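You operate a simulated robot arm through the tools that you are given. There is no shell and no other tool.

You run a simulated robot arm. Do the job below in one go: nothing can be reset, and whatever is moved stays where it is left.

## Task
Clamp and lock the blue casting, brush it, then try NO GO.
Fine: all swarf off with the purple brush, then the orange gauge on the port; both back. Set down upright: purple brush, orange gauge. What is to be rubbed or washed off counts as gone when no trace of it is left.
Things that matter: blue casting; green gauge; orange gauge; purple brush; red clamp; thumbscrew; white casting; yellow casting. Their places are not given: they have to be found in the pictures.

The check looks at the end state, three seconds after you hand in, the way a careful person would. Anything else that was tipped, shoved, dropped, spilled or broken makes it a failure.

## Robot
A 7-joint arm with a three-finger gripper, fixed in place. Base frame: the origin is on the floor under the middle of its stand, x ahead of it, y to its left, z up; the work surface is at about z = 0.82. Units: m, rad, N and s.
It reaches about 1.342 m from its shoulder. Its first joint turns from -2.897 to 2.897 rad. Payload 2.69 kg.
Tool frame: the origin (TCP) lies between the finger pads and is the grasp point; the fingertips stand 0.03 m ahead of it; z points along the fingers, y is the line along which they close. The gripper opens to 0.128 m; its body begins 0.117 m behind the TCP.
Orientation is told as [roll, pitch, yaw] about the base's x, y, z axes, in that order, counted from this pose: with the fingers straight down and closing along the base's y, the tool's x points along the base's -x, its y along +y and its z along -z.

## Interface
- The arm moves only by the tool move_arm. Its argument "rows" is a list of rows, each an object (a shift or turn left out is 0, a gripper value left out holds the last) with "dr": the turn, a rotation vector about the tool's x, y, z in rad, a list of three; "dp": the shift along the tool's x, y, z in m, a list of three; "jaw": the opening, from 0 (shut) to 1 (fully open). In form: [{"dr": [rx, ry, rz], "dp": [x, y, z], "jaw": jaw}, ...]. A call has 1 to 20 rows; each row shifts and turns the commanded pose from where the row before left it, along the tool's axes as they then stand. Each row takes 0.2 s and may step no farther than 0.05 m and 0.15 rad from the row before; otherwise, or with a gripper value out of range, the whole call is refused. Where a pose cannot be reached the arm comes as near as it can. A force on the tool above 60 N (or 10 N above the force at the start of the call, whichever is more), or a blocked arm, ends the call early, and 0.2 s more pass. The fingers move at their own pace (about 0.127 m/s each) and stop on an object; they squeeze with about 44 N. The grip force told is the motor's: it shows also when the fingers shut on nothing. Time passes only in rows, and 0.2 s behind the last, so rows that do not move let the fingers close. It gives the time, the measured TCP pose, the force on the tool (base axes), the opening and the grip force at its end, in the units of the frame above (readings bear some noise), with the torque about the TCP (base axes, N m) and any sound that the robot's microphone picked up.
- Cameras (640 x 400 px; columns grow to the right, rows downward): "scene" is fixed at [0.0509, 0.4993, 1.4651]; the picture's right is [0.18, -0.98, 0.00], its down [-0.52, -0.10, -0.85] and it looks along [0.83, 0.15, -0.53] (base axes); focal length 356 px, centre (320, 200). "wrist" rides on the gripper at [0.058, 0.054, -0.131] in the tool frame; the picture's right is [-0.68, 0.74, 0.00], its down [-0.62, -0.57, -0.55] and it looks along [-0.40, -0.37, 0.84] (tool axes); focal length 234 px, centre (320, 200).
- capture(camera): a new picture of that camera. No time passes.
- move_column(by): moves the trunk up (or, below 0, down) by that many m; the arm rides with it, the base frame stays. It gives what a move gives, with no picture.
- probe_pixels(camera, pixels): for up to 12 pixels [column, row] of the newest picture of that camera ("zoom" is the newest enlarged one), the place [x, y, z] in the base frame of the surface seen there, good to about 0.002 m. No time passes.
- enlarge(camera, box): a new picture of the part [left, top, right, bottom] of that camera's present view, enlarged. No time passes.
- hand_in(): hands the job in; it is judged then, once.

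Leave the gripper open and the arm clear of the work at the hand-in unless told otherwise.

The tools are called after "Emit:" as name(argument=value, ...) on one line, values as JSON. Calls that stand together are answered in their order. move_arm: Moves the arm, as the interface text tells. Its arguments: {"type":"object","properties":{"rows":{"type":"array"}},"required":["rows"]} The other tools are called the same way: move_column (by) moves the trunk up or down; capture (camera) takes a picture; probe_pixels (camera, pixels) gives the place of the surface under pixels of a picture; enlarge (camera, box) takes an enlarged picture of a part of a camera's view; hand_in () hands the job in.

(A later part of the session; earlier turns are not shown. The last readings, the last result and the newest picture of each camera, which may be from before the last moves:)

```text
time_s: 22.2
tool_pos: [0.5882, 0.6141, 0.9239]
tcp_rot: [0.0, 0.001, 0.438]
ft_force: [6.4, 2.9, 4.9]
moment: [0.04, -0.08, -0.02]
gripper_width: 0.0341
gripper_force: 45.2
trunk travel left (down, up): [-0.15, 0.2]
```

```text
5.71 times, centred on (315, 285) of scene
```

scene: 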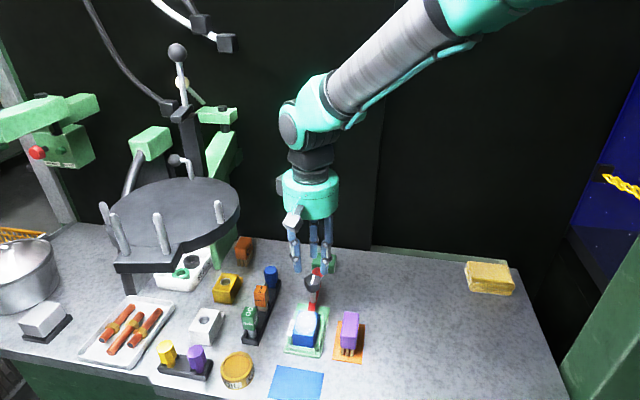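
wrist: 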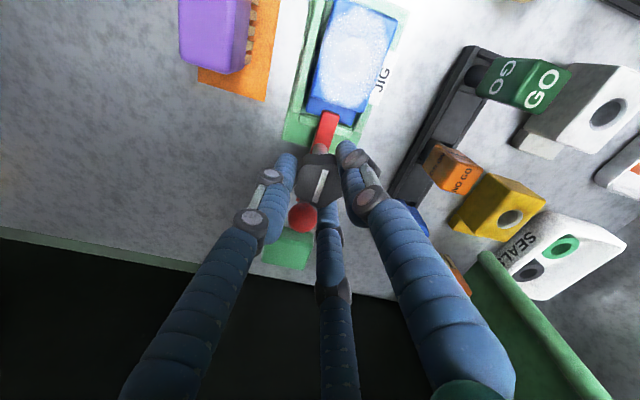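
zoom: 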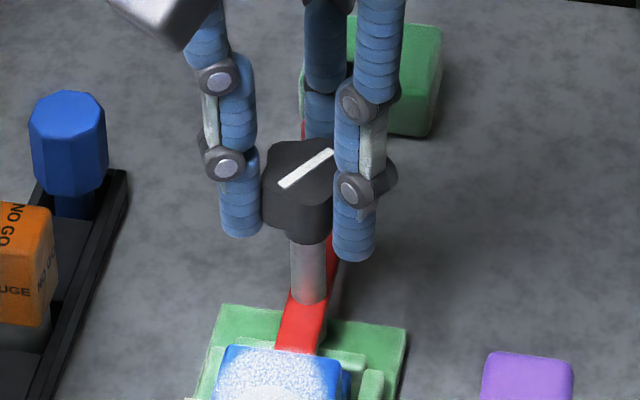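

The white line has turned with the gripper, torque is small. I continue clockwise another 1.0 rad.

Emit:
move_arm(rows=[{"dr": [0, 0, 0.1]}, {"dr": [0, 0, 0.1]}, {"dr": [0, 0, 0.1]}, {"dr": [0, 0, 0.1]}, {"dr": [0, 0, 0.1]}, {"dr": [0, 0, 0.1]}, {"dr": [0, 0, 0.1]}, {"dr": [0, 0, 0.1]}, {"dr": [0, 0, 0.1]}, {"dr": [0, 0, 0.1]}, {}])

Emit:
enlarge(camera="scene", box=[280, 250, 350, 320])

```text
time_s: 24.6
tool_pos: [0.59, 0.6147, 0.9241]
tcp_rot: [0.0, 0.0, -0.563]
ft_force: [13.4, -3.0, 8.7]
moment: [-0.2, -0.52, 0.04]
gripper_width: 0.0339
gripper_force: 45.0
trunk travel left (down, up): [-0.15, 0.2]
```

```text
5.71 times, centred on (315, 285) of scene
```

zoom: 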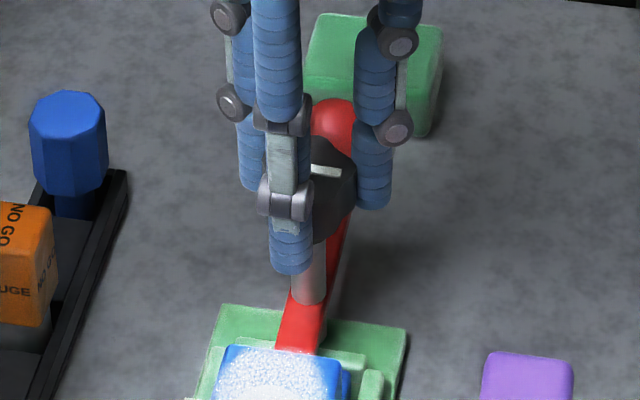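

Turned ~92° so far with no stop. I continue another 0.8 rad clockwise, correcting 1 mm toward the screw's axis.

Emit:
move_arm(rows=[{"dr": [0, 0, 0.1], "dp": [0.0012, -0.0007, 0]}, {"dr": [0, 0, 0.1]}, {"dr": [0, 0, 0.1]}, {"dr": [0, 0, 0.1]}, {"dr": [0, 0, 0.1]}, {"dr": [0, 0, 0.1]}, {"dr": [0, 0, 0.1]}, {"dr": [0, 0, 0.1]}, {}])

Emit:
enlarge(camera="wrist", box=[260, 110, 380, 230])

```text
time_s: 26.6
tool_pos: [0.5901, 0.6136, 0.9229]
tcp_rot: [0.0, 0.001, -1.365]
ft_force: [36.9, -4.4, -1.1]
moment: [-0.11, -0.88, 0.01]
gripper_width: 0.0343
gripper_force: 44.6
trunk travel left (down, up): [-0.15, 0.2]
```

```text
3.33 times, centred on (320, 170) of wrist
```

zoom: 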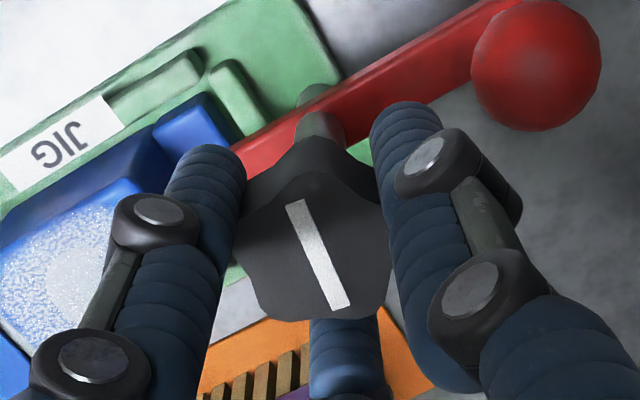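

The side force grew to 37 N, and the white line has turned relative to the fingers – so the screw may have stopped and the fingers slipped. I probe the line's ends to get its true angle.

Emit:
probe_pixels(camera="zoom", pixels=[[296, 207], [341, 302], [318, 255], [245, 230], [380, 210], [300, 310], [305, 155], [535, 60], [340, 130], [450, 70]])

Emit:
enlarge(camera="scene", box=[280, 250, 350, 320])

```text
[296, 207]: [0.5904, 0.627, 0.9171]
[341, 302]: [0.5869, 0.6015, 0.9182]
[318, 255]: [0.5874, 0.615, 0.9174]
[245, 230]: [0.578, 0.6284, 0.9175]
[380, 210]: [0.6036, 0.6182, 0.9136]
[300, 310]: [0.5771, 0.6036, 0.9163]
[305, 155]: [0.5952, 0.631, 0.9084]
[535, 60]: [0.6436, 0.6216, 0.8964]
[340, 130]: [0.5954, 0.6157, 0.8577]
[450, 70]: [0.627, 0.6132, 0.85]
```

```text
5.71 times, centred on (315, 285) of scene
```

zoom: 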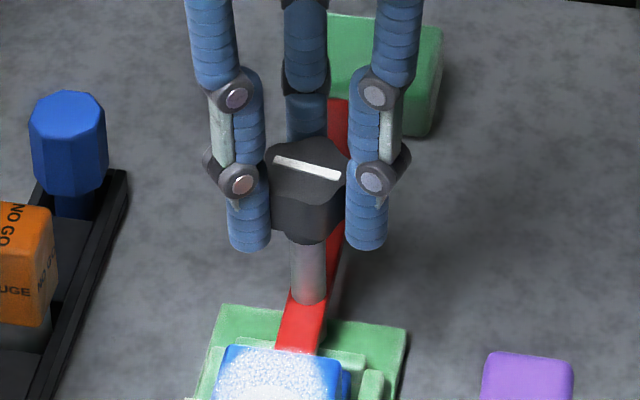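

The line now stands ~98° clockwise from where it started, and the last 40° of gripper turn only slipped, so it is at (or close to) its stop. I open, back up, and look again.

Emit:
move_arm(rows=[{"jaw": 0.36}, {"jaw": 0.36}, {}, {"dp": [0, 0, -0.03]}, {"dp": [0, 0, -0.02]}, {}])

Emit:
enlarge(camera="wrist", box=[260, 90, 380, 210])

Emit:
enlarge(camera="scene", box=[280, 250, 350, 320])

```text
time_s: 28.0
tool_pos: [0.5871, 0.6155, 0.974]
tcp_rot: [0.0, 0.001, -1.364]
ft_force: [0.0, 0.2, -0.4]
moment: [0.05, -0.01, -0.01]
gripper_width: 0.0465
gripper_force: 0.0
trunk travel left (down, up): [-0.15, 0.2]
```

```text
3.33 times, centred on (320, 150) of wrist
```

zoom: 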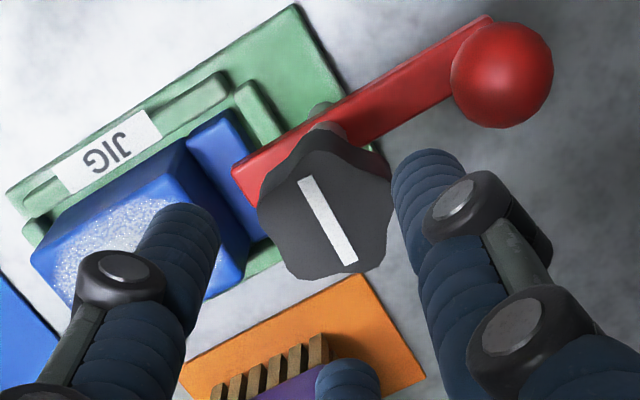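

```text
5.71 times, centred on (315, 285) of scene
```

zoom: 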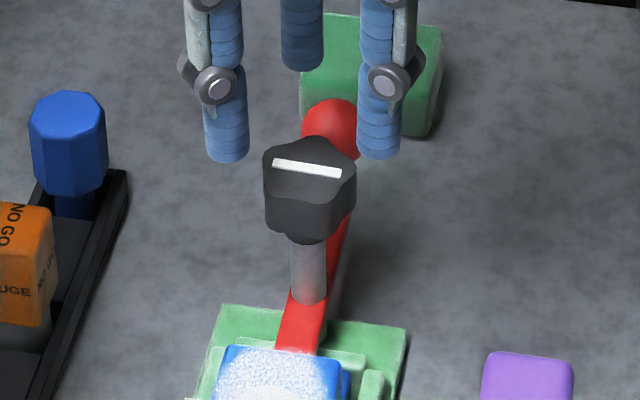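

Emit:
probe_pixels(camera="zoom", pixels=[[276, 162], [339, 174], [307, 168], [275, 350], [300, 352], [338, 245], [265, 158], [355, 178], [310, 140], [312, 205]])

Emit:
move_arm(rows=[{"dr": [0, 0, -0.14]}, {"dr": [0, 0, -0.14]}, {"dr": [0, 0, -0.14]}, {"dr": [0, 0, -0.14]}, {"dr": [0, 0, -0.14]}, {"dr": [0, 0, -0.14]}, {"dr": [0, 0, -0.14]}, {}])

Emit:
enlarge(camera="wrist", box=[260, 90, 380, 210])

```text
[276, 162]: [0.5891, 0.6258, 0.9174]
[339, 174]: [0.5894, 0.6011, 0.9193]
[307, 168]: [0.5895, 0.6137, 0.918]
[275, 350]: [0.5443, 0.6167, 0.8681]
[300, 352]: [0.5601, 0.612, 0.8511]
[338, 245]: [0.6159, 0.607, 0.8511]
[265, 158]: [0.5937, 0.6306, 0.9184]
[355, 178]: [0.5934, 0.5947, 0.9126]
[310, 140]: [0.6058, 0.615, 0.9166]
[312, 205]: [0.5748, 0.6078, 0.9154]
```

```text
time_s: 29.8
tool_pos: [0.5865, 0.6152, 0.9742]
tcp_rot: [0.001, 0.001, -0.381]
ft_force: [-0.1, 0.1, -0.9]
moment: [0.02, 0.0, 0.0]
gripper_width: 0.0463
gripper_force: 0.0
trunk travel left (down, up): [-0.15, 0.2]
```

```text
3.33 times, centred on (320, 150) of wrist
```

zoom: 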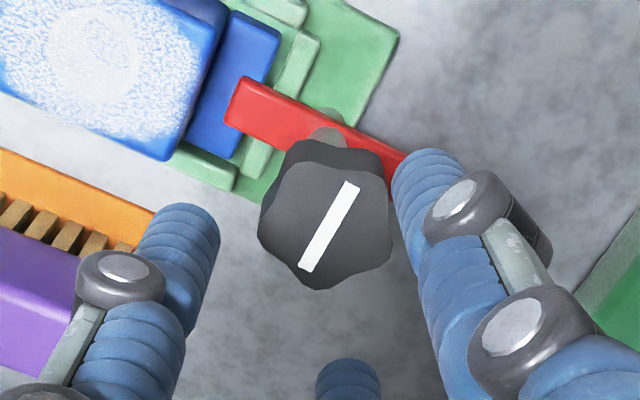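

The line now stands exactly across (90° from start). To be sure that's the stop, I'll regrip and try a further small clockwise turn, watching the torque.

Emit:
move_arm(rows=[{"dp": [-0.0029, -0.0005, 0.025]}, {"dp": [0, 0, 0.025]}, {}, {"jaw": 0.15}, {"jaw": 0.15}, {"jaw": 0.15}, {}])

Emit:
move_arm(rows=[{"dr": [0, 0, 0.08]}, {"dr": [0, 0, 0.08]}, {}])

Emit:
enlarge(camera="wrist", box=[260, 110, 380, 230])

```text
time_s: 31.4
tool_pos: [0.5896, 0.6146, 0.9237]
tcp_rot: [0.002, 0.0, -0.382]
ft_force: [-11.3, 23.8, 3.8]
moment: [0.93, 0.51, 0.0]
gripper_width: 0.034
gripper_force: 44.6
trunk travel left (down, up): [-0.15, 0.2]
```

```text
time_s: 32.2
tool_pos: [0.5895, 0.6143, 0.9238]
tcp_rot: [0.0, 0.002, -0.542]
ft_force: [-15.5, 28.2, 6.5]
moment: [0.7, 0.53, 0.18]
gripper_width: 0.0341
gripper_force: 44.7
trunk travel left (down, up): [-0.15, 0.2]
```

```text
3.33 times, centred on (320, 170) of wrist
```

zoom: 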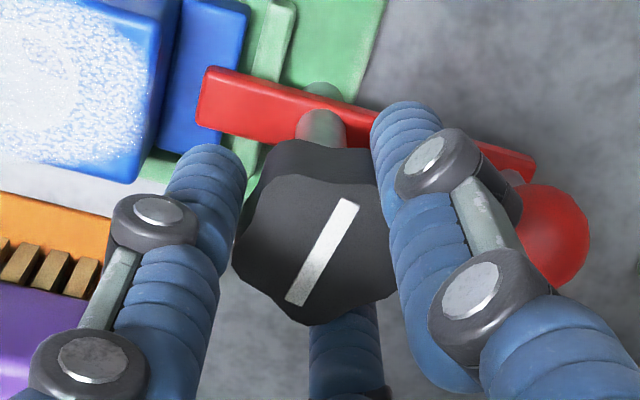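

Emit:
probe_pixels(camera="zoom", pixels=[[350, 206], [298, 300], [345, 215], [303, 290]])

Emit:
enlarge(camera="scene", box=[280, 250, 350, 320])

```text
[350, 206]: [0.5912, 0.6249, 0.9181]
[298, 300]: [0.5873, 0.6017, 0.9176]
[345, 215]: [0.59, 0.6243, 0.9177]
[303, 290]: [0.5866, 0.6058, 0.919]
```

```text
5.71 times, centred on (315, 285) of scene
```

zoom: 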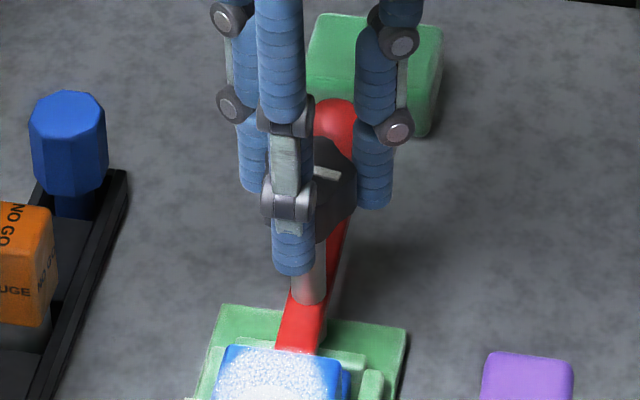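

The line reads ~99° now with a torque of 0.18 N m building up. I'll turn a further 0.3 rad to learn whether it really stops.

Emit:
move_arm(rows=[{"dr": [0, 0, 0.1]}, {"dr": [0, 0, 0.1]}, {"dr": [0, 0, 0.1]}, {}])

Emit:
enlarge(camera="wrist", box=[260, 110, 380, 230])

```text
time_s: 33.2
tool_pos: [0.5895, 0.6155, 0.9247]
tcp_rot: [-0.001, -0.001, -0.843]
ft_force: [-12.9, 33.9, 2.1]
moment: [0.97, 0.22, 0.76]
gripper_width: 0.0342
gripper_force: 45.0
trunk travel left (down, up): [-0.15, 0.2]
```

```text
3.33 times, centred on (320, 170) of wrist
```

zoom: 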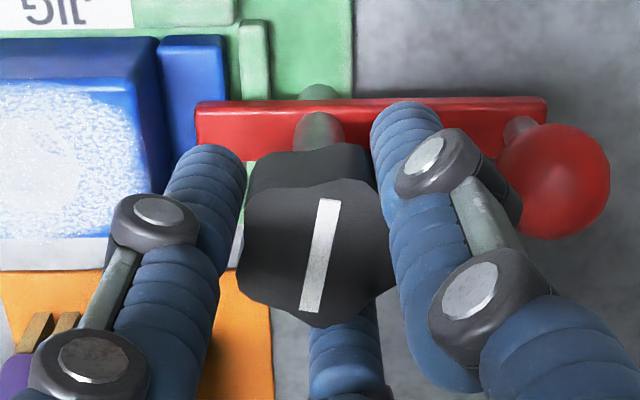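

Torque rose to 0.76 N m while the line stayed put relative to the jig: the thumbscrew is hard on its stop, locked. I release and rise.

Emit:
move_arm(rows=[{"jaw": 0.36}, {"jaw": 0.36}, {}, {"dp": [0, 0, -0.03]}, {"dp": [0, 0, -0.04]}, {"dp": [0, 0, -0.04]}, {}])

Emit:
enlarge(camera="scene", box=[280, 260, 370, 370])

Emit:
capture(camera="wrist")

```text
time_s: 34.8
tool_pos: [0.5885, 0.6153, 1.0358]
tcp_rot: [0.0, 0.0, -0.842]
ft_force: [0.1, 0.3, 0.8]
moment: [0.02, -0.03, 0.0]
gripper_width: 0.0464
gripper_force: 0.1
trunk travel left (down, up): [-0.15, 0.2]
```

```text
3.64 times, centred on (325, 315) of scene
```

zoom: 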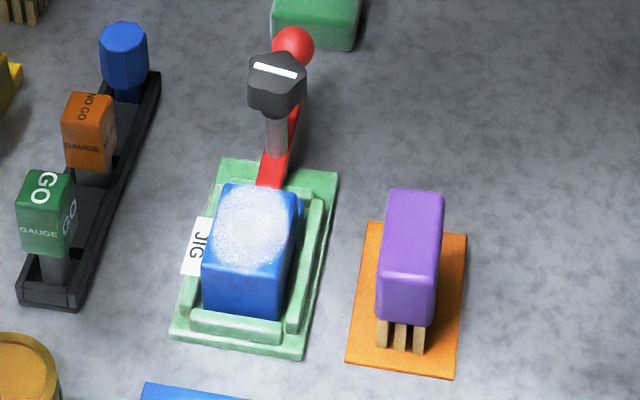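

```text
taken
```

wrist: 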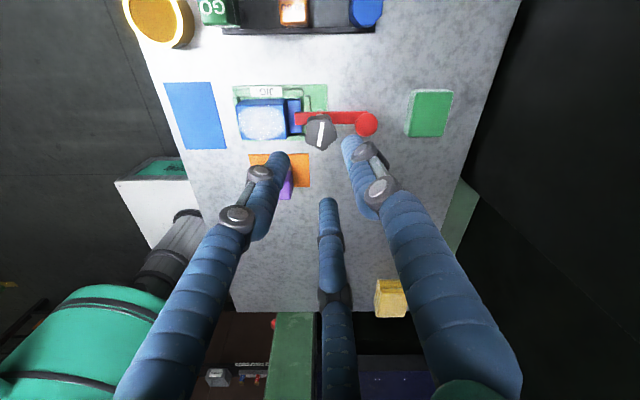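

Screw and clamp look right (bar over the tongue, line across). Next the brush: body x 0.487–0.540, y 0.511–0.538, top z 0.886. I turn yaw back to 0, open to 77 mm, and move above it at (0.5135, 0.518).

Emit:
move_arm(rows=[{"dr": [0, 0, -0.1403], "jaw": 0.6}, {"dr": [0, 0, -0.1403]}, {"dr": [0, 0, -0.1403]}, {"dr": [0, 0, -0.1403]}, {"dr": [0, 0, -0.1403]}, {"dr": [0, 0, -0.1403]}, {"dp": [0.025, -0.0325, 0]}, {"dp": [0.025, -0.0325, 0]}, {"dp": [0.025, -0.0325, 0]}, {"dp": [0, 0, 0.03]}, {"dp": [0, 0, 0.03]}, {}])

Emit:
capture(camera="wrist")

Emit:
enlarge(camera="scene", box=[270, 200, 430, 380])

```text
time_s: 37.4
tool_pos: [0.5153, 0.5152, 0.9732]
tcp_rot: [0.0, -0.002, -0.001]
ft_force: [-0.1, 0.3, -0.5]
moment: [-0.08, 0.1, 0.02]
gripper_width: 0.0767
gripper_force: 0.0
trunk travel left (down, up): [-0.15, 0.2]
```

```text
taken
```

wrist: 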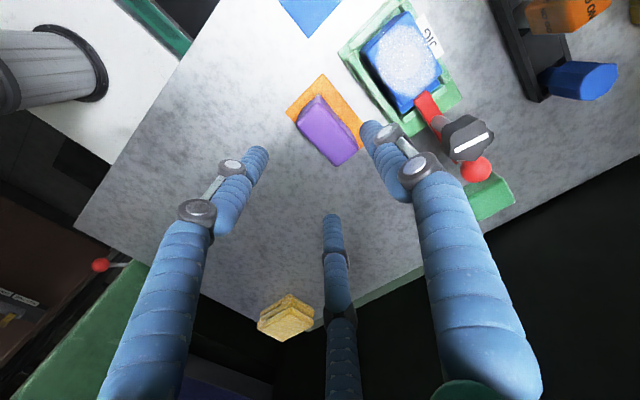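

```text
2.22 times, centred on (350, 290) of scene
```

zoom: 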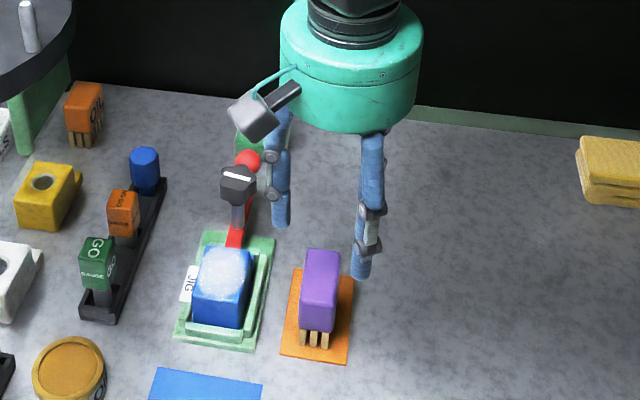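

I'm slightly off; I correct 1–2 mm and descend to TCP z ≈ 0.873 around the brush.

Emit:
move_arm(rows=[{"dp": [0.001, 0.0015, 0.03]}, {"dp": [0, 0, 0.03]}, {"dp": [0, 0, 0.025]}, {}])

Emit:
capture(camera="wrist")

Emit:
enlarge(camera="scene", box=[300, 270, 400, 370])

```text
time_s: 38.4
tool_pos: [0.5122, 0.5172, 0.8885]
tcp_rot: [0.0, 0.0, 0.0]
ft_force: [0.1, 0.4, 0.0]
moment: [-0.02, 0.02, -0.01]
gripper_width: 0.0766
gripper_force: 0.1
trunk travel left (down, up): [-0.15, 0.2]
```

```text
taken
```

wrist: 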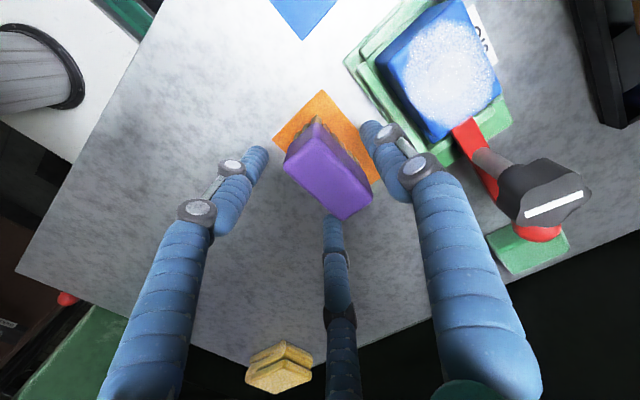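

```text
4.00 times, centred on (350, 320) of scene
```

zoom: 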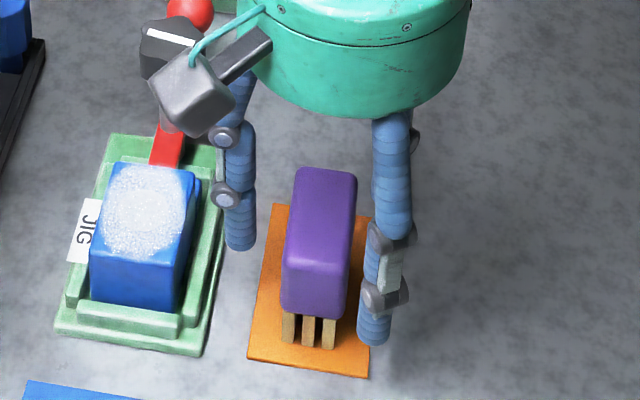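

The fingers straddle the brush cleanly. I lower 16 mm more and close.

Emit:
move_arm(rows=[{"dp": [0, 0, 0.016]}, {}, {"jaw": 0.45}, {"jaw": 0.35}, {"jaw": 0.25}, {"jaw": 0.15}, {"jaw": 0.1}, {}])

Emit:
capture(camera="wrist")

Emit:
enlarge(camera="scene", box=[300, 270, 400, 370])

```text
time_s: 40.2
tool_pos: [0.5135, 0.5167, 0.8736]
tcp_rot: [0.0, -0.001, 0.001]
ft_force: [-0.2, 0.3, -0.6]
moment: [0.07, 0.02, 0.01]
gripper_width: 0.0458
gripper_force: 44.1
trunk travel left (down, up): [-0.15, 0.2]
```

```text
taken
```

wrist: 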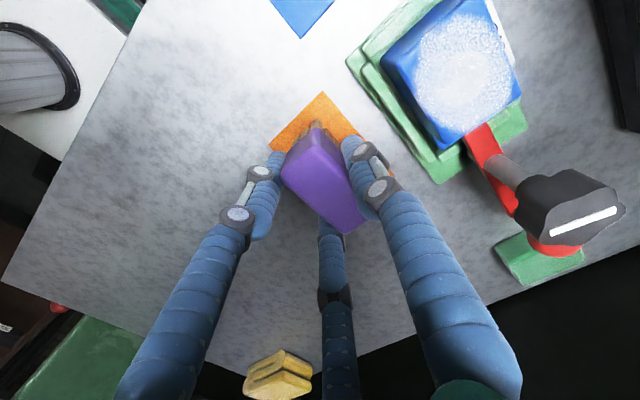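

```text
4.00 times, centred on (350, 320) of scene
```

zoom: 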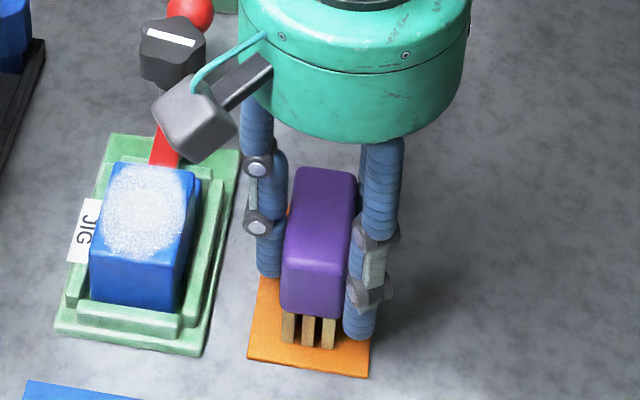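

Gripped at 46 mm with 44 N. I probe the brush top again to see whether it shifted, then lift 15 mm as a test.

Emit:
probe_pixels(camera="zoom", pixels=[[300, 174], [348, 178], [287, 255], [345, 265], [290, 310], [340, 315], [315, 220], [290, 340], [330, 345]])

Emit:
move_arm(rows=[{"dp": [0, 0, -0.008]}, {"dp": [0, 0, -0.007]}, {}])

Emit:
enlarge(camera="scene", box=[300, 270, 400, 370])

```text
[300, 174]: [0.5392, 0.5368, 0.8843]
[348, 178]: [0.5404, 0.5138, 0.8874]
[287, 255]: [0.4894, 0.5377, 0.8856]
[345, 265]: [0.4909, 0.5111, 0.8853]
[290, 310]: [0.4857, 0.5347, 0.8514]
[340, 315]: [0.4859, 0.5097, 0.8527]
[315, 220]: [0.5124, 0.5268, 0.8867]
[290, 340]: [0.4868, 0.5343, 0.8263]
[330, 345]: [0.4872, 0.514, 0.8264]
```

```text
time_s: 41.0
tool_pos: [0.5138, 0.5169, 0.8883]
tcp_rot: [0.0, 0.001, 0.0]
ft_force: [-1.0, -0.5, -1.1]
moment: [0.03, -0.02, 0.02]
gripper_width: 0.0456
gripper_force: 43.7
trunk travel left (down, up): [-0.15, 0.2]
```

```text
4.00 times, centred on (350, 320) of scene
```

zoom: 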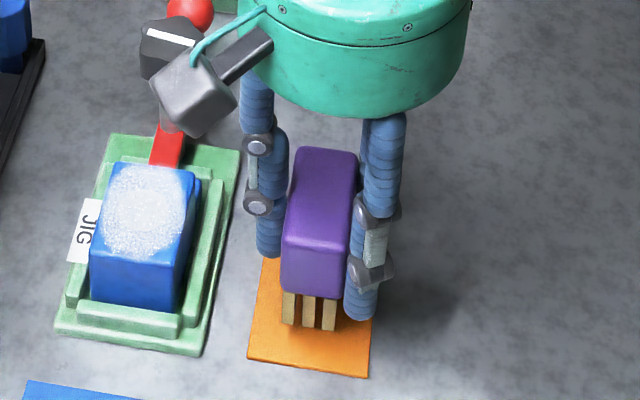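

It lifts cleanly; bristle tips are 50 mm below the TCP. I raise to TCP z 0.96 and carry it over the casting (brush centre at (0.5135, 0.6135)).

Emit:
move_arm(rows=[{"dp": [0, 0, -0.036]}, {"dp": [0, 0, -0.036]}, {"dp": [0, 0.022, 0]}, {"dp": [0, 0.022, 0]}, {"dp": [0, 0.022, 0]}, {"dp": [0, 0.0225, 0]}, {}])

Emit:
capture(camera="scene")

Emit:
enlarge(camera="scene", box=[250, 230, 390, 370])

Emit:
capture(camera="wrist")

```text
time_s: 42.6
tool_pos: [0.5145, 0.6065, 0.9609]
tcp_rot: [0.0, -0.002, 0.001]
ft_force: [-0.3, 0.4, -1.4]
moment: [-0.05, 0.01, 0.01]
gripper_width: 0.0456
gripper_force: 43.6
trunk travel left (down, up): [-0.15, 0.2]
```

```text
taken
```

scene: 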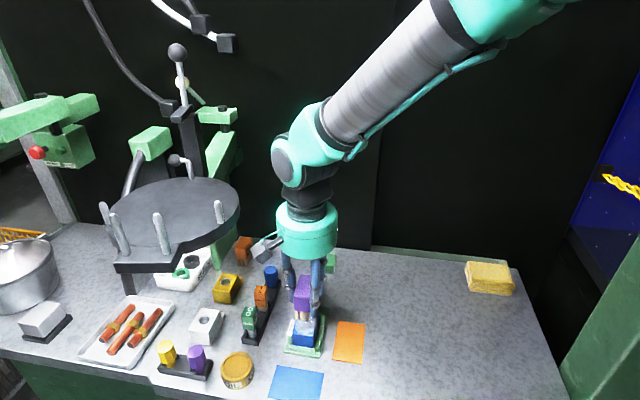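

```text
2.86 times, centred on (320, 300) of scene
```

zoom: 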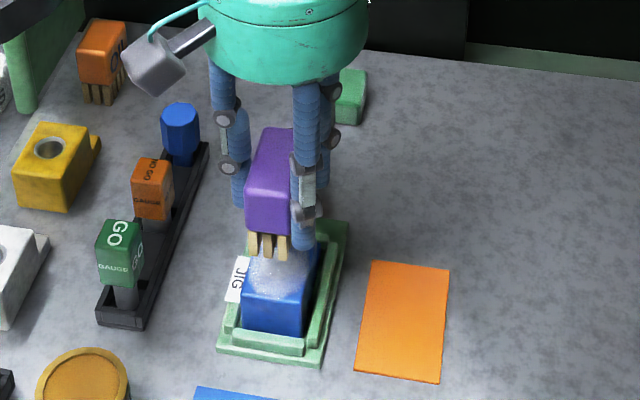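

```text
taken
```

wrist: 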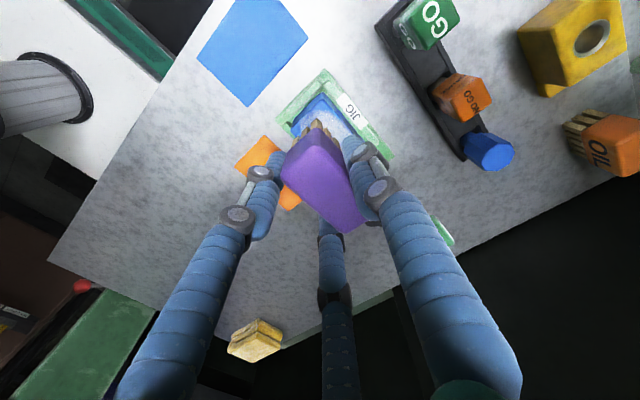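

I check how far the wrist joint's cap (scene px (278,165)) is from the turntable before sweeping toward +y.

Emit:
probe_pixels(camera="scene", pixels=[[275, 160], [282, 175], [300, 200], [280, 228], [260, 250], [270, 240], [290, 188]])

Emit:
enlarge(camera="scene", box=[270, 280, 350, 360])

Emit:
probe_pixels(camera="zoom", pixels=[[240, 130], [290, 130], [255, 190], [290, 195], [245, 170], [270, 250], [300, 60], [320, 250]])

```text
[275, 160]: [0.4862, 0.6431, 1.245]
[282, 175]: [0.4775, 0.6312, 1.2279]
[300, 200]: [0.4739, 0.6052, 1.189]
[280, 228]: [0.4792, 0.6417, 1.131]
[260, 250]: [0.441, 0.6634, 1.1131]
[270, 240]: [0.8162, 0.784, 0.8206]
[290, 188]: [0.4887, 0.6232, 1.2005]
```

```text
5.00 times, centred on (310, 320) of scene
```

zoom: 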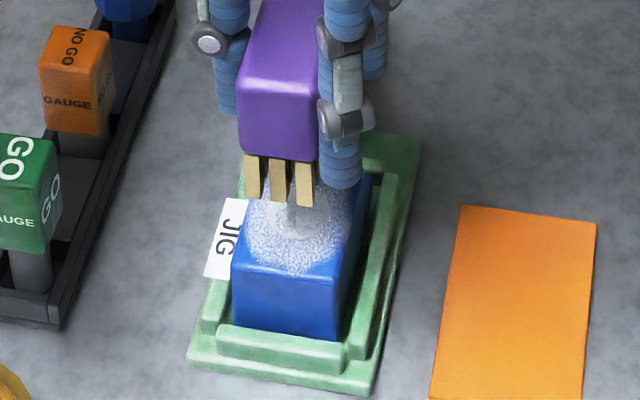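

```text
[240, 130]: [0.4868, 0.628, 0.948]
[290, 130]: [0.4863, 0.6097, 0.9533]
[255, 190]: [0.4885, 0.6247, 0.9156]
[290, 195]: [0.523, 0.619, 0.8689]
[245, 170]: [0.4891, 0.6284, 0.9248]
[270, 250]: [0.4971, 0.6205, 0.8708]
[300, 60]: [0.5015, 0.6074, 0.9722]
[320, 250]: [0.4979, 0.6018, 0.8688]
```

Cap and camera are clear of the turntable for a ±30 mm sweep. Now I lower the bristles onto the casting in small steps, feeling for contact.

Emit:
move_arm(rows=[{"dp": [0, 0, 0.02]}, {"dp": [0, 0, 0.014]}, {"dp": [0, 0, 0.003]}, {}])

Emit:
move_arm(rows=[{"dp": [0, 0, 0.003]}, {}])

Emit:
move_arm(rows=[{"dp": [0, 0, 0.002]}, {}])

```text
time_s: 43.6
tool_pos: [0.5128, 0.6067, 0.9235]
tcp_rot: [0.0, -0.002, 0.0]
ft_force: [0.8, -0.1, -0.1]
moment: [0.02, 0.0, 0.01]
gripper_width: 0.0454
gripper_force: 43.8
trunk travel left (down, up): [-0.15, 0.2]
```

```text
time_s: 44.2
tool_pos: [0.514, 0.6064, 0.9197]
tcp_rot: [-0.001, 0.0, 0.001]
ft_force: [0.2, 0.8, 0.5]
moment: [0.03, 0.04, 0.01]
gripper_width: 0.0455
gripper_force: 43.4
trunk travel left (down, up): [-0.15, 0.2]
```

```text
time_s: 44.8
tool_pos: [0.5136, 0.6055, 0.9201]
tcp_rot: [0.003, -0.001, 0.001]
ft_force: [-4.4, -2.5, 17.8]
moment: [0.1, 0.37, 0.06]
gripper_width: 0.0455
gripper_force: 44.0
trunk travel left (down, up): [-0.15, 0.2]
```

Contact felt: 18 N at z ≈ 0.920. I ease up 0.8 mm and sweep in +y then −y across the casting top.

Emit:
move_arm(rows=[{"dp": [0, 0, -0.0008]}, {"dp": [0, 0.006, 0]}, {"dp": [0, 0.006, 0]}, {"dp": [0, 0.006, 0]}, {"dp": [0, 0.006, 0]}, {"dp": [0, 0.004, 0]}, {"dp": [0, -0.006, 0]}, {"dp": [0, -0.006, 0]}, {"dp": [0, -0.006, 0]}, {"dp": [0, -0.006, 0]}, {"dp": [0, -0.004, 0]}, {}])

Emit:
enlarge(camera="scene", box=[270, 280, 350, 360])

```text
time_s: 47.4
tool_pos: [0.5139, 0.606, 0.9194]
tcp_rot: [0.001, -0.003, 0.001]
ft_force: [-1.2, 10.1, 27.0]
moment: [0.68, 0.01, 0.01]
gripper_width: 0.0456
gripper_force: 44.5
trunk travel left (down, up): [-0.15, 0.2]
```

```text
5.00 times, centred on (310, 320) of scene
```

zoom: 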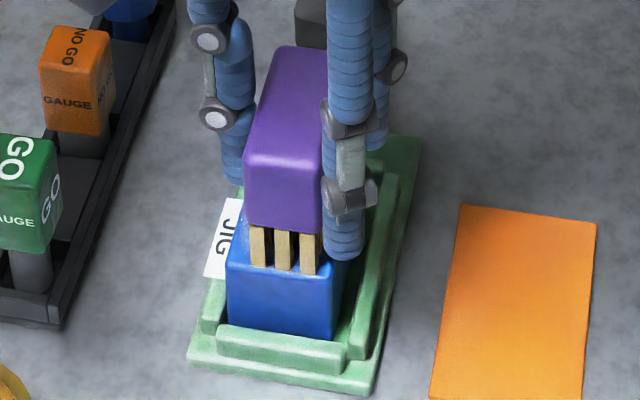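

The front part visible already looks cleaner. I ease up 0.5 mm and sweep to −y and back.

Emit:
move_arm(rows=[{"dp": [0, -0.006, -0.0006]}, {"dp": [0, -0.006, 0]}, {"dp": [0, -0.006, 0]}, {"dp": [0, -0.006, 0]}, {"dp": [0, -0.003, 0]}, {"dp": [0, 0.006, 0]}, {"dp": [0, 0.006, 0]}, {"dp": [0, 0.006, 0]}, {"dp": [0, 0.006, 0]}, {"dp": [0, 0.003, 0]}, {}, {"dp": [0, 0, -0.02]}, {"dp": [0, 0, -0.03]}, {"dp": [0, -0.045, 0]}, {"dp": [0, -0.03, 0]}, {}])

Emit:
enlarge(camera="scene", box=[270, 270, 350, 360])

Emit:
capture(camera="wrist")

```text
time_s: 50.8
tool_pos: [0.5147, 0.5316, 0.9699]
tcp_rot: [0.001, 0.0, -0.002]
ft_force: [0.2, -0.4, -1.0]
moment: [0.07, 0.04, -0.02]
gripper_width: 0.0456
gripper_force: 44.2
trunk travel left (down, up): [-0.15, 0.2]
```

```text
4.44 times, centred on (310, 315) of scene
```

zoom: 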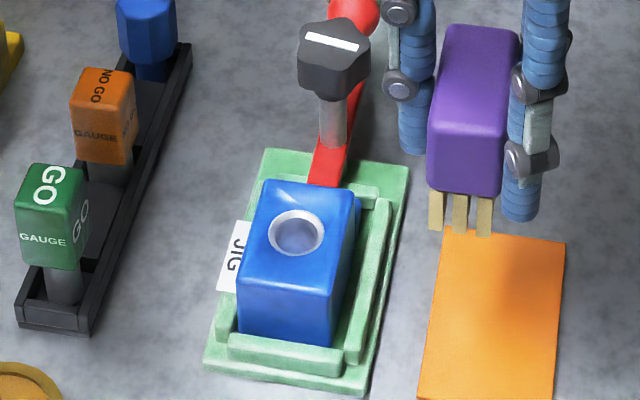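

```text
taken
```

wrist: 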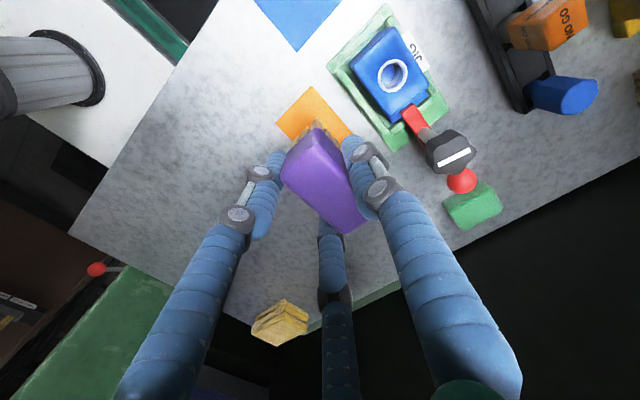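

The casting's top looks clean now, with the port ring at wrist px (393,75). I enlarge both views closely to look for any trace left.

Emit:
enlarge(camera="scene", box=[288, 302, 328, 342])

Emit:
enlarge(camera="wrist", box=[345, 20, 445, 140])

```text
10.00 times, centred on (308, 322) of scene
```

zoom: 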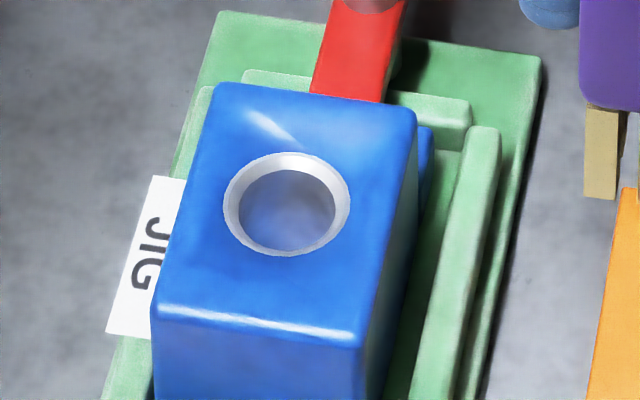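

```text
3.33 times, centred on (395, 80) of wrist
```

zoom: 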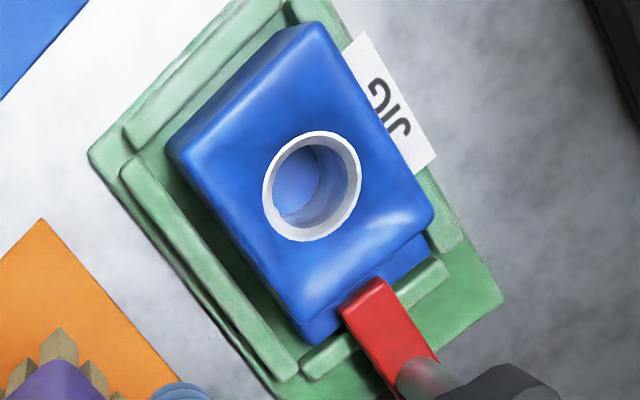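

There's a pale streak in the scene view at (270,130) and one in the wrist view at (390,220). They may be highlights or swarf remnants; I probe to see if they're at the same place.

Emit:
probe_pixels(camera="zoom", pixels=[[390, 220], [410, 212], [365, 235], [330, 80], [230, 130], [312, 185], [270, 200], [355, 170], [310, 140], [310, 235]])

Emit:
enlarge(camera="scene", box=[288, 302, 328, 342])

Emit:
probe_pixels(camera="zoom", pixels=[[270, 130], [285, 142], [253, 115], [250, 322], [180, 308], [285, 175], [340, 205], [230, 205], [285, 250], [285, 158]])

```text
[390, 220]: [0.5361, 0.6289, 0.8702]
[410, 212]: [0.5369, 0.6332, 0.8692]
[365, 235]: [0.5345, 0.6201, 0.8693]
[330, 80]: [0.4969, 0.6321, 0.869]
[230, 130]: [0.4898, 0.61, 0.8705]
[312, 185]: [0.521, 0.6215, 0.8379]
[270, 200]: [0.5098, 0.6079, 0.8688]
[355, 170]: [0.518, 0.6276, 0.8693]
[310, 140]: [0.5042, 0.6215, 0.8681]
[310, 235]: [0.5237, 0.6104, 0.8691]
```

```text
10.00 times, centred on (308, 322) of scene
```

zoom: 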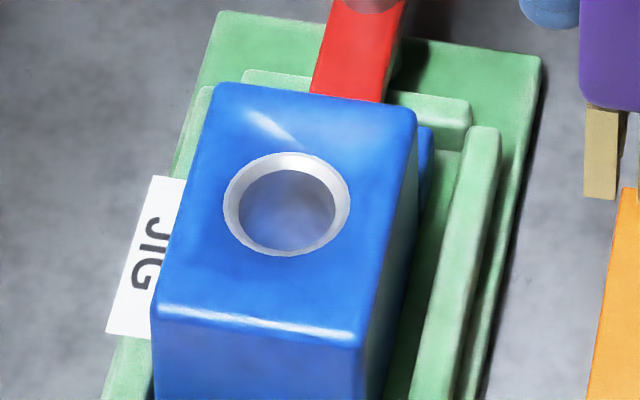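

```text
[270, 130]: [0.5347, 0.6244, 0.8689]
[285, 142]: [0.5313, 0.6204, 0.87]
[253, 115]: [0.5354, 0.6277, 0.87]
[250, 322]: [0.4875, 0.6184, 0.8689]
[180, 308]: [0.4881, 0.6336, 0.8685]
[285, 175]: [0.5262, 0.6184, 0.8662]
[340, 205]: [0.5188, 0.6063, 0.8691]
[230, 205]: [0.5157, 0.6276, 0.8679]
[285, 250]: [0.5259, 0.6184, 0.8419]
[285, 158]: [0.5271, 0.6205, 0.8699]
```

Both streaks sit at the same spot (≈0.535, 0.624), so that could be a trace of swarf near the back edge. I'll brush again, shifted 7 mm toward +x, lowering carefully.

Emit:
move_arm(rows=[{"dp": [-0.0035, 0.0375, 0]}, {"dp": [-0.0035, 0.0375, 0]}, {"dp": [0, 0, 0.025]}, {"dp": [0, 0, 0.02]}, {"dp": [0, 0, 0.003]}, {}])

Emit:
move_arm(rows=[{"dp": [0, 0, 0.002]}, {}])

Emit:
enlarge(camera="scene", box=[270, 270, 350, 360])

```text
time_s: 52.2
tool_pos: [0.5202, 0.6067, 0.9225]
tcp_rot: [0.0, -0.001, 0.001]
ft_force: [0.0, -0.3, -0.5]
moment: [-0.02, -0.01, -0.01]
gripper_width: 0.0456
gripper_force: 44.4
trunk travel left (down, up): [-0.15, 0.2]
```

```text
time_s: 52.8
tool_pos: [0.521, 0.6062, 0.9188]
tcp_rot: [0.0, 0.001, 0.001]
ft_force: [0.7, 1.7, 1.3]
moment: [0.09, 0.04, 0.0]
gripper_width: 0.0457
gripper_force: 44.0
trunk travel left (down, up): [-0.15, 0.2]
```

```text
4.44 times, centred on (310, 315) of scene
```

zoom: 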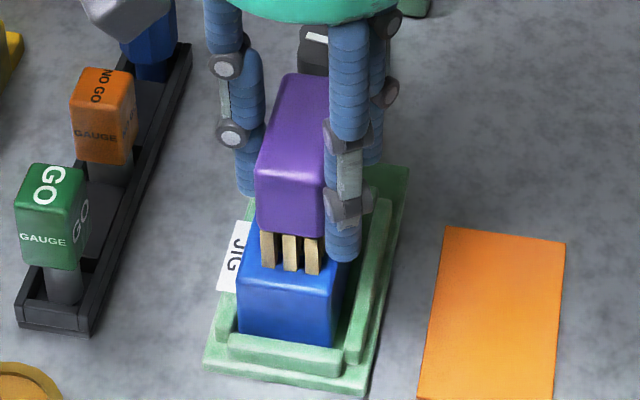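

Just touching. I press 1 mm more and sweep ±25 mm in y.

Emit:
move_arm(rows=[{"dp": [0, 0, 0.001]}, {"dp": [0, 0.006, 0]}, {"dp": [0, 0.006, 0]}, {"dp": [0, 0.006, 0]}, {"dp": [0, 0.006, 0]}, {"dp": [0, 0.004, 0]}, {"dp": [0, -0.006, 0]}, {"dp": [0, -0.006, 0]}, {"dp": [0, -0.006, 0]}, {"dp": [0, -0.006, 0]}, {"dp": [0, -0.004, 0]}, {}])

Emit:
move_arm(rows=[{"dp": [0, -0.006, 0]}, {"dp": [0, -0.006, 0]}, {"dp": [0, -0.006, 0]}, {"dp": [0, -0.006, 0]}, {"dp": [0, -0.003, 0]}, {"dp": [0, 0.006, 0]}, {"dp": [0, 0.006, 0]}, {"dp": [0, 0.006, 0]}, {"dp": [0, 0.006, 0]}, {"dp": [0, 0.003, 0]}, {}])

```text
time_s: 55.4
tool_pos: [0.5202, 0.6068, 0.92]
tcp_rot: [0.003, -0.001, 0.0]
ft_force: [0.2, 8.0, 20.6]
moment: [0.53, 0.05, -0.05]
gripper_width: 0.0455
gripper_force: 43.9
trunk travel left (down, up): [-0.15, 0.2]
```

```text
time_s: 57.8
tool_pos: [0.5208, 0.6048, 0.9185]
tcp_rot: [0.001, 0.0, 0.0]
ft_force: [-0.3, -9.9, 25.7]
moment: [-0.11, -0.04, -0.02]
gripper_width: 0.0455
gripper_force: 43.6
trunk travel left (down, up): [-0.15, 0.2]
```

Contact force was about 20–26 N the whole sweep. I repeat the sweep with the brush shifted to −x (7 mm behind centre), then lift aside to look.

Emit:
move_arm(rows=[{"dp": [0.005, 0, -0.0004]}, {"dp": [0.005, 0, 0]}, {"dp": [0.004, 0, 0]}, {"dp": [0, 0.006, 0]}, {"dp": [0, 0.006, 0]}, {"dp": [0, 0.006, 0]}, {"dp": [0, 0.006, 0]}, {"dp": [0, 0.004, 0]}, {"dp": [0, -0.006, 0]}, {"dp": [0, -0.006, 0]}, {"dp": [0, -0.006, 0]}, {"dp": [0, -0.006, 0]}, {"dp": [0, -0.006, 0]}, {"dp": [0, -0.006, 0]}, {"dp": [0, -0.006, 0]}, {"dp": [0, -0.006, 0]}, {"dp": [0, -0.004, 0]}, {"dp": [0, 0.006, 0]}, {"dp": [0, 0.006, 0]}, {}])

Emit:
move_arm(rows=[{"dp": [0, 0, -0.02]}, {"dp": [0, 0, -0.03]}, {"dp": [-0.007, -0.032, 0]}, {"dp": [0, -0.03, 0]}, {}])

Emit:
enlarge(camera="scene", box=[288, 302, 328, 342])

Emit:
capture(camera="wrist")

Emit:
enlarge(camera="wrist", box=[345, 20, 445, 140])

```text
time_s: 62.0
tool_pos: [0.5062, 0.5932, 0.9191]
tcp_rot: [0.0, 0.0, -0.001]
ft_force: [-1.3, -3.8, 11.4]
moment: [0.0, 0.02, 0.01]
gripper_width: 0.0457
gripper_force: 44.1
trunk travel left (down, up): [-0.15, 0.2]
```

```text
time_s: 63.2
tool_pos: [0.5135, 0.5312, 0.9687]
tcp_rot: [-0.001, 0.0, -0.001]
ft_force: [-0.1, -0.4, 0.0]
moment: [0.02, 0.01, -0.01]
gripper_width: 0.0456
gripper_force: 43.7
trunk travel left (down, up): [-0.15, 0.2]
```

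```text
10.00 times, centred on (308, 322) of scene
```

zoom: 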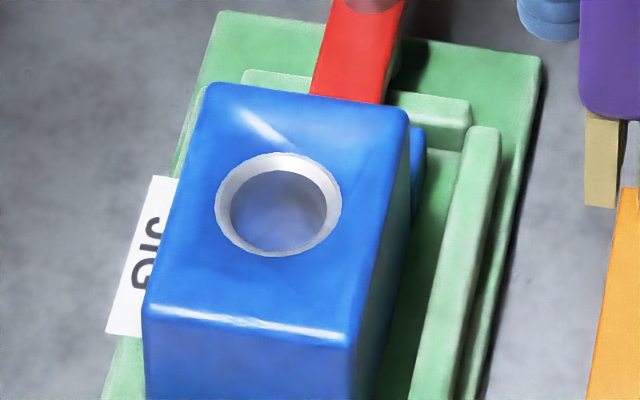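

```text
taken
```

wrist: 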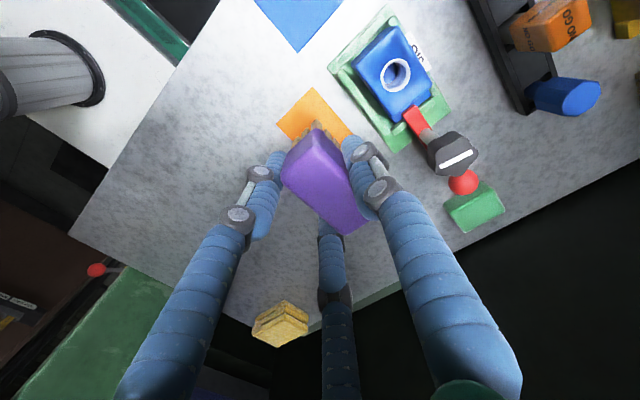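

```text
3.33 times, centred on (395, 80) of wrist
```

zoom: 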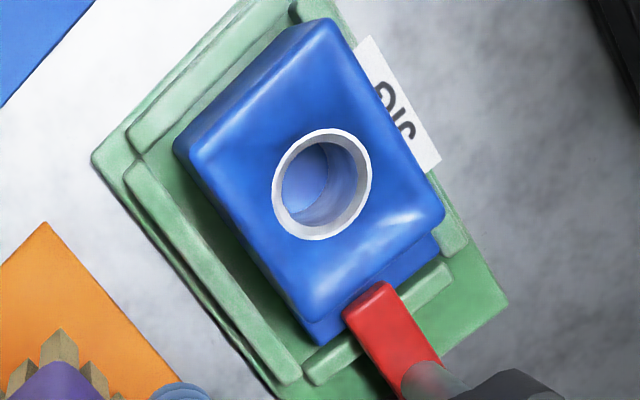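

The top is clean of stipple, though a smooth pale streak persists at the same place after four passes, so it's probably a reflection. To be sure, I'll view it from another angle: rise and yaw the gripper while still holding the brush.

Emit:
move_arm(rows=[{"dp": [0, 0, -0.04]}, {"dr": [0, 0, -0.14]}, {"dr": [0, 0, -0.14]}, {"dr": [0, 0, -0.14]}, {"dr": [0, 0, -0.14]}, {"dr": [0, 0, -0.14]}, {"dr": [0, 0, -0.14]}, {"dr": [0, 0, -0.14]}, {}])

Emit:
capture(camera="wrist")

```text
time_s: 65.2
tool_pos: [0.5131, 0.5319, 1.0092]
tcp_rot: [0.001, 0.002, 0.98]
ft_force: [-0.2, -0.1, -1.6]
moment: [0.01, 0.0, -0.01]
gripper_width: 0.0454
gripper_force: 43.9
trunk travel left (down, up): [-0.15, 0.2]
```

```text
taken
```

wrist: 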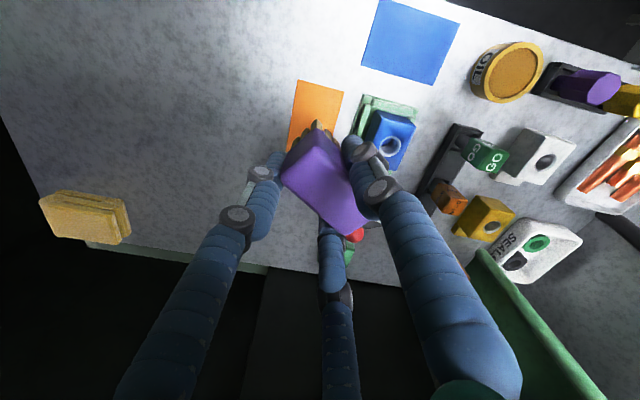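

Emit:
enlarge(camera="wrist", box=[345, 90, 435, 180])

Emit:
enlarge(camera="scene", box=[288, 302, 328, 342])

```text
4.44 times, centred on (390, 135) of wrist
```

zoom: 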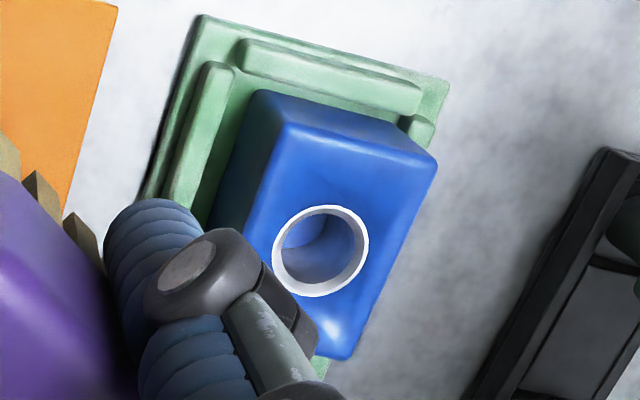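

```text
10.00 times, centred on (308, 322) of scene
```

zoom: 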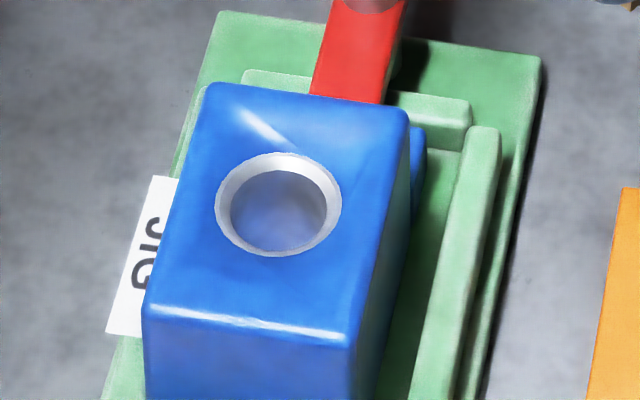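

Emit:
enlarge(camera="wrist", box=[370, 140, 410, 180])

Emit:
probe_pixels(camera="zoom", pixels=[[200, 190], [230, 200], [200, 230], [180, 230], [260, 150], [220, 120]])

```text
10.00 times, centred on (390, 160) of wrist
```

zoom: 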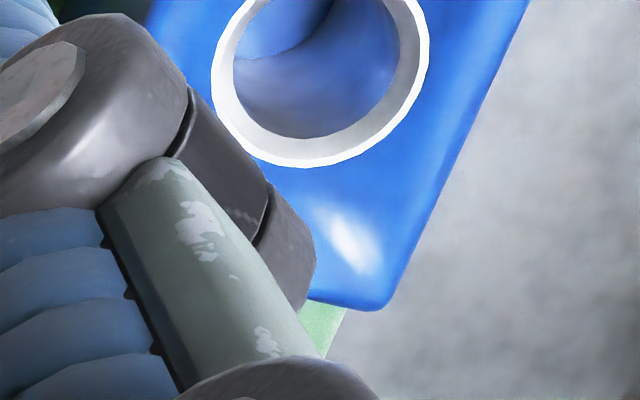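

```text
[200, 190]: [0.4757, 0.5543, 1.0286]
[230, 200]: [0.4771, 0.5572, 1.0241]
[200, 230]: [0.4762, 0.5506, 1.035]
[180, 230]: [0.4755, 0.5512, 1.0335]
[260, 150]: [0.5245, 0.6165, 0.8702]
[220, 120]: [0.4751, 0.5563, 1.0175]
```

Emit:
probe_pixels(camera="zoom", pixels=[[345, 240], [330, 215], [365, 265], [320, 160], [385, 300]])

```text
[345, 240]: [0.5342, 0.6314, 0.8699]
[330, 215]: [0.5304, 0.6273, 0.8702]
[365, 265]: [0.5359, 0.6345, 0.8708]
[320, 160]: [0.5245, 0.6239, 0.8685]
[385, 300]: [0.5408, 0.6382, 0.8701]
```

The pale spot shifts and changes shape with the viewpoint and is smooth, so it is a highlight of the polished top, not swarf. No stipple is left anywhere. Now I take the brush back: yaw to 0, over the mat at TCP (0.5135, 0.517), and go down to just above the mat.

Emit:
move_arm(rows=[{"dr": [0, 0, 0.14]}, {"dr": [0, 0, 0.14]}, {"dr": [0, 0, 0.14]}, {"dr": [0, 0, 0.14]}, {"dr": [0, 0, 0.14]}, {"dr": [0, 0, 0.14]}, {"dr": [0, 0, 0.14]}, {"dp": [0, -0.0145, 0.02]}, {"dp": [0, 0, 0.04]}, {"dp": [0, 0, 0.03]}, {"dp": [0, 0, 0.03]}, {}])

Emit:
enlarge(camera="scene", box=[300, 280, 400, 380])

```text
time_s: 67.8
tool_pos: [0.5123, 0.5185, 0.8895]
tcp_rot: [-0.001, 0.0, 0.0]
ft_force: [0.0, -0.3, -1.0]
moment: [-0.03, -0.02, 0.01]
gripper_width: 0.0457
gripper_force: 43.8
trunk travel left (down, up): [-0.15, 0.2]
```

```text
4.00 times, centred on (350, 330) of scene
```

zoom: 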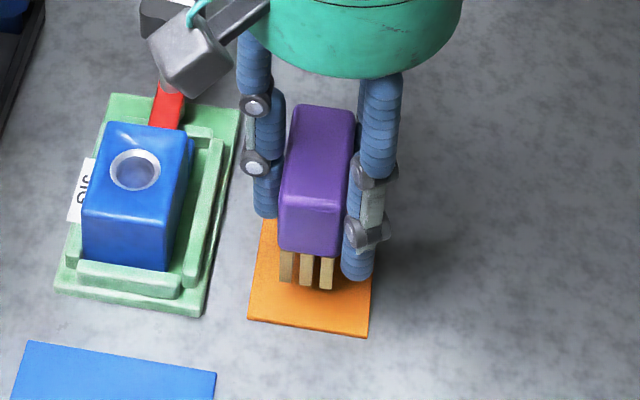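

I probe the held brush to align it with its old place (x 0.487–0.540, y 0.511–0.538).

Emit:
probe_pixels(camera="zoom", pixels=[[300, 110], [348, 115], [284, 190], [343, 200], [285, 240], [335, 245], [283, 275], [325, 285], [262, 310], [362, 330], [105, 128], [185, 135]])

```text
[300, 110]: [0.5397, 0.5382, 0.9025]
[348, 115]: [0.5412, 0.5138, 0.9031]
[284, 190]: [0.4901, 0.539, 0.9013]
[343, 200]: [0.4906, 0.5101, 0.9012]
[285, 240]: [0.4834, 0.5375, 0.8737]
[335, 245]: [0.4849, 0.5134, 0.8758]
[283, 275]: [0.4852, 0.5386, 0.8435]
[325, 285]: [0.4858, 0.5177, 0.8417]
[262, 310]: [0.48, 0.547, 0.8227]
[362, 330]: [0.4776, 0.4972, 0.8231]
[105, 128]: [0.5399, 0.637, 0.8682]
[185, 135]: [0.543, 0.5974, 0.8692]
```

Aligned. I lower 13 mm, then creep until the bristles touch the mat.

Emit:
move_arm(rows=[{"dp": [0, 0, 0.008]}, {"dp": [0, 0, 0.005]}, {}])

Emit:
move_arm(rows=[{"dp": [0, 0, 0.0015]}, {}])

Emit:
move_arm(rows=[{"dp": [0, 0, 0.001]}, {}])

```text
time_s: 68.6
tool_pos: [0.513, 0.5177, 0.8752]
tcp_rot: [-0.001, -0.001, 0.0]
ft_force: [-0.2, -0.9, -0.9]
moment: [-0.06, 0.01, 0.0]
gripper_width: 0.0451
gripper_force: 44.3
trunk travel left (down, up): [-0.15, 0.2]
```

```text
time_s: 69.2
tool_pos: [0.5142, 0.5175, 0.8751]
tcp_rot: [-0.002, 0.0, -0.001]
ft_force: [0.3, 0.1, -1.3]
moment: [-0.05, -0.01, -0.03]
gripper_width: 0.0455
gripper_force: 44.0
trunk travel left (down, up): [-0.15, 0.2]
```

```text
time_s: 69.8
tool_pos: [0.5134, 0.5168, 0.8743]
tcp_rot: [0.0, 0.001, 0.0]
ft_force: [0.4, -0.4, -1.0]
moment: [-0.07, -0.01, -0.01]
gripper_width: 0.0457
gripper_force: 43.6
trunk travel left (down, up): [-0.15, 0.2]
```

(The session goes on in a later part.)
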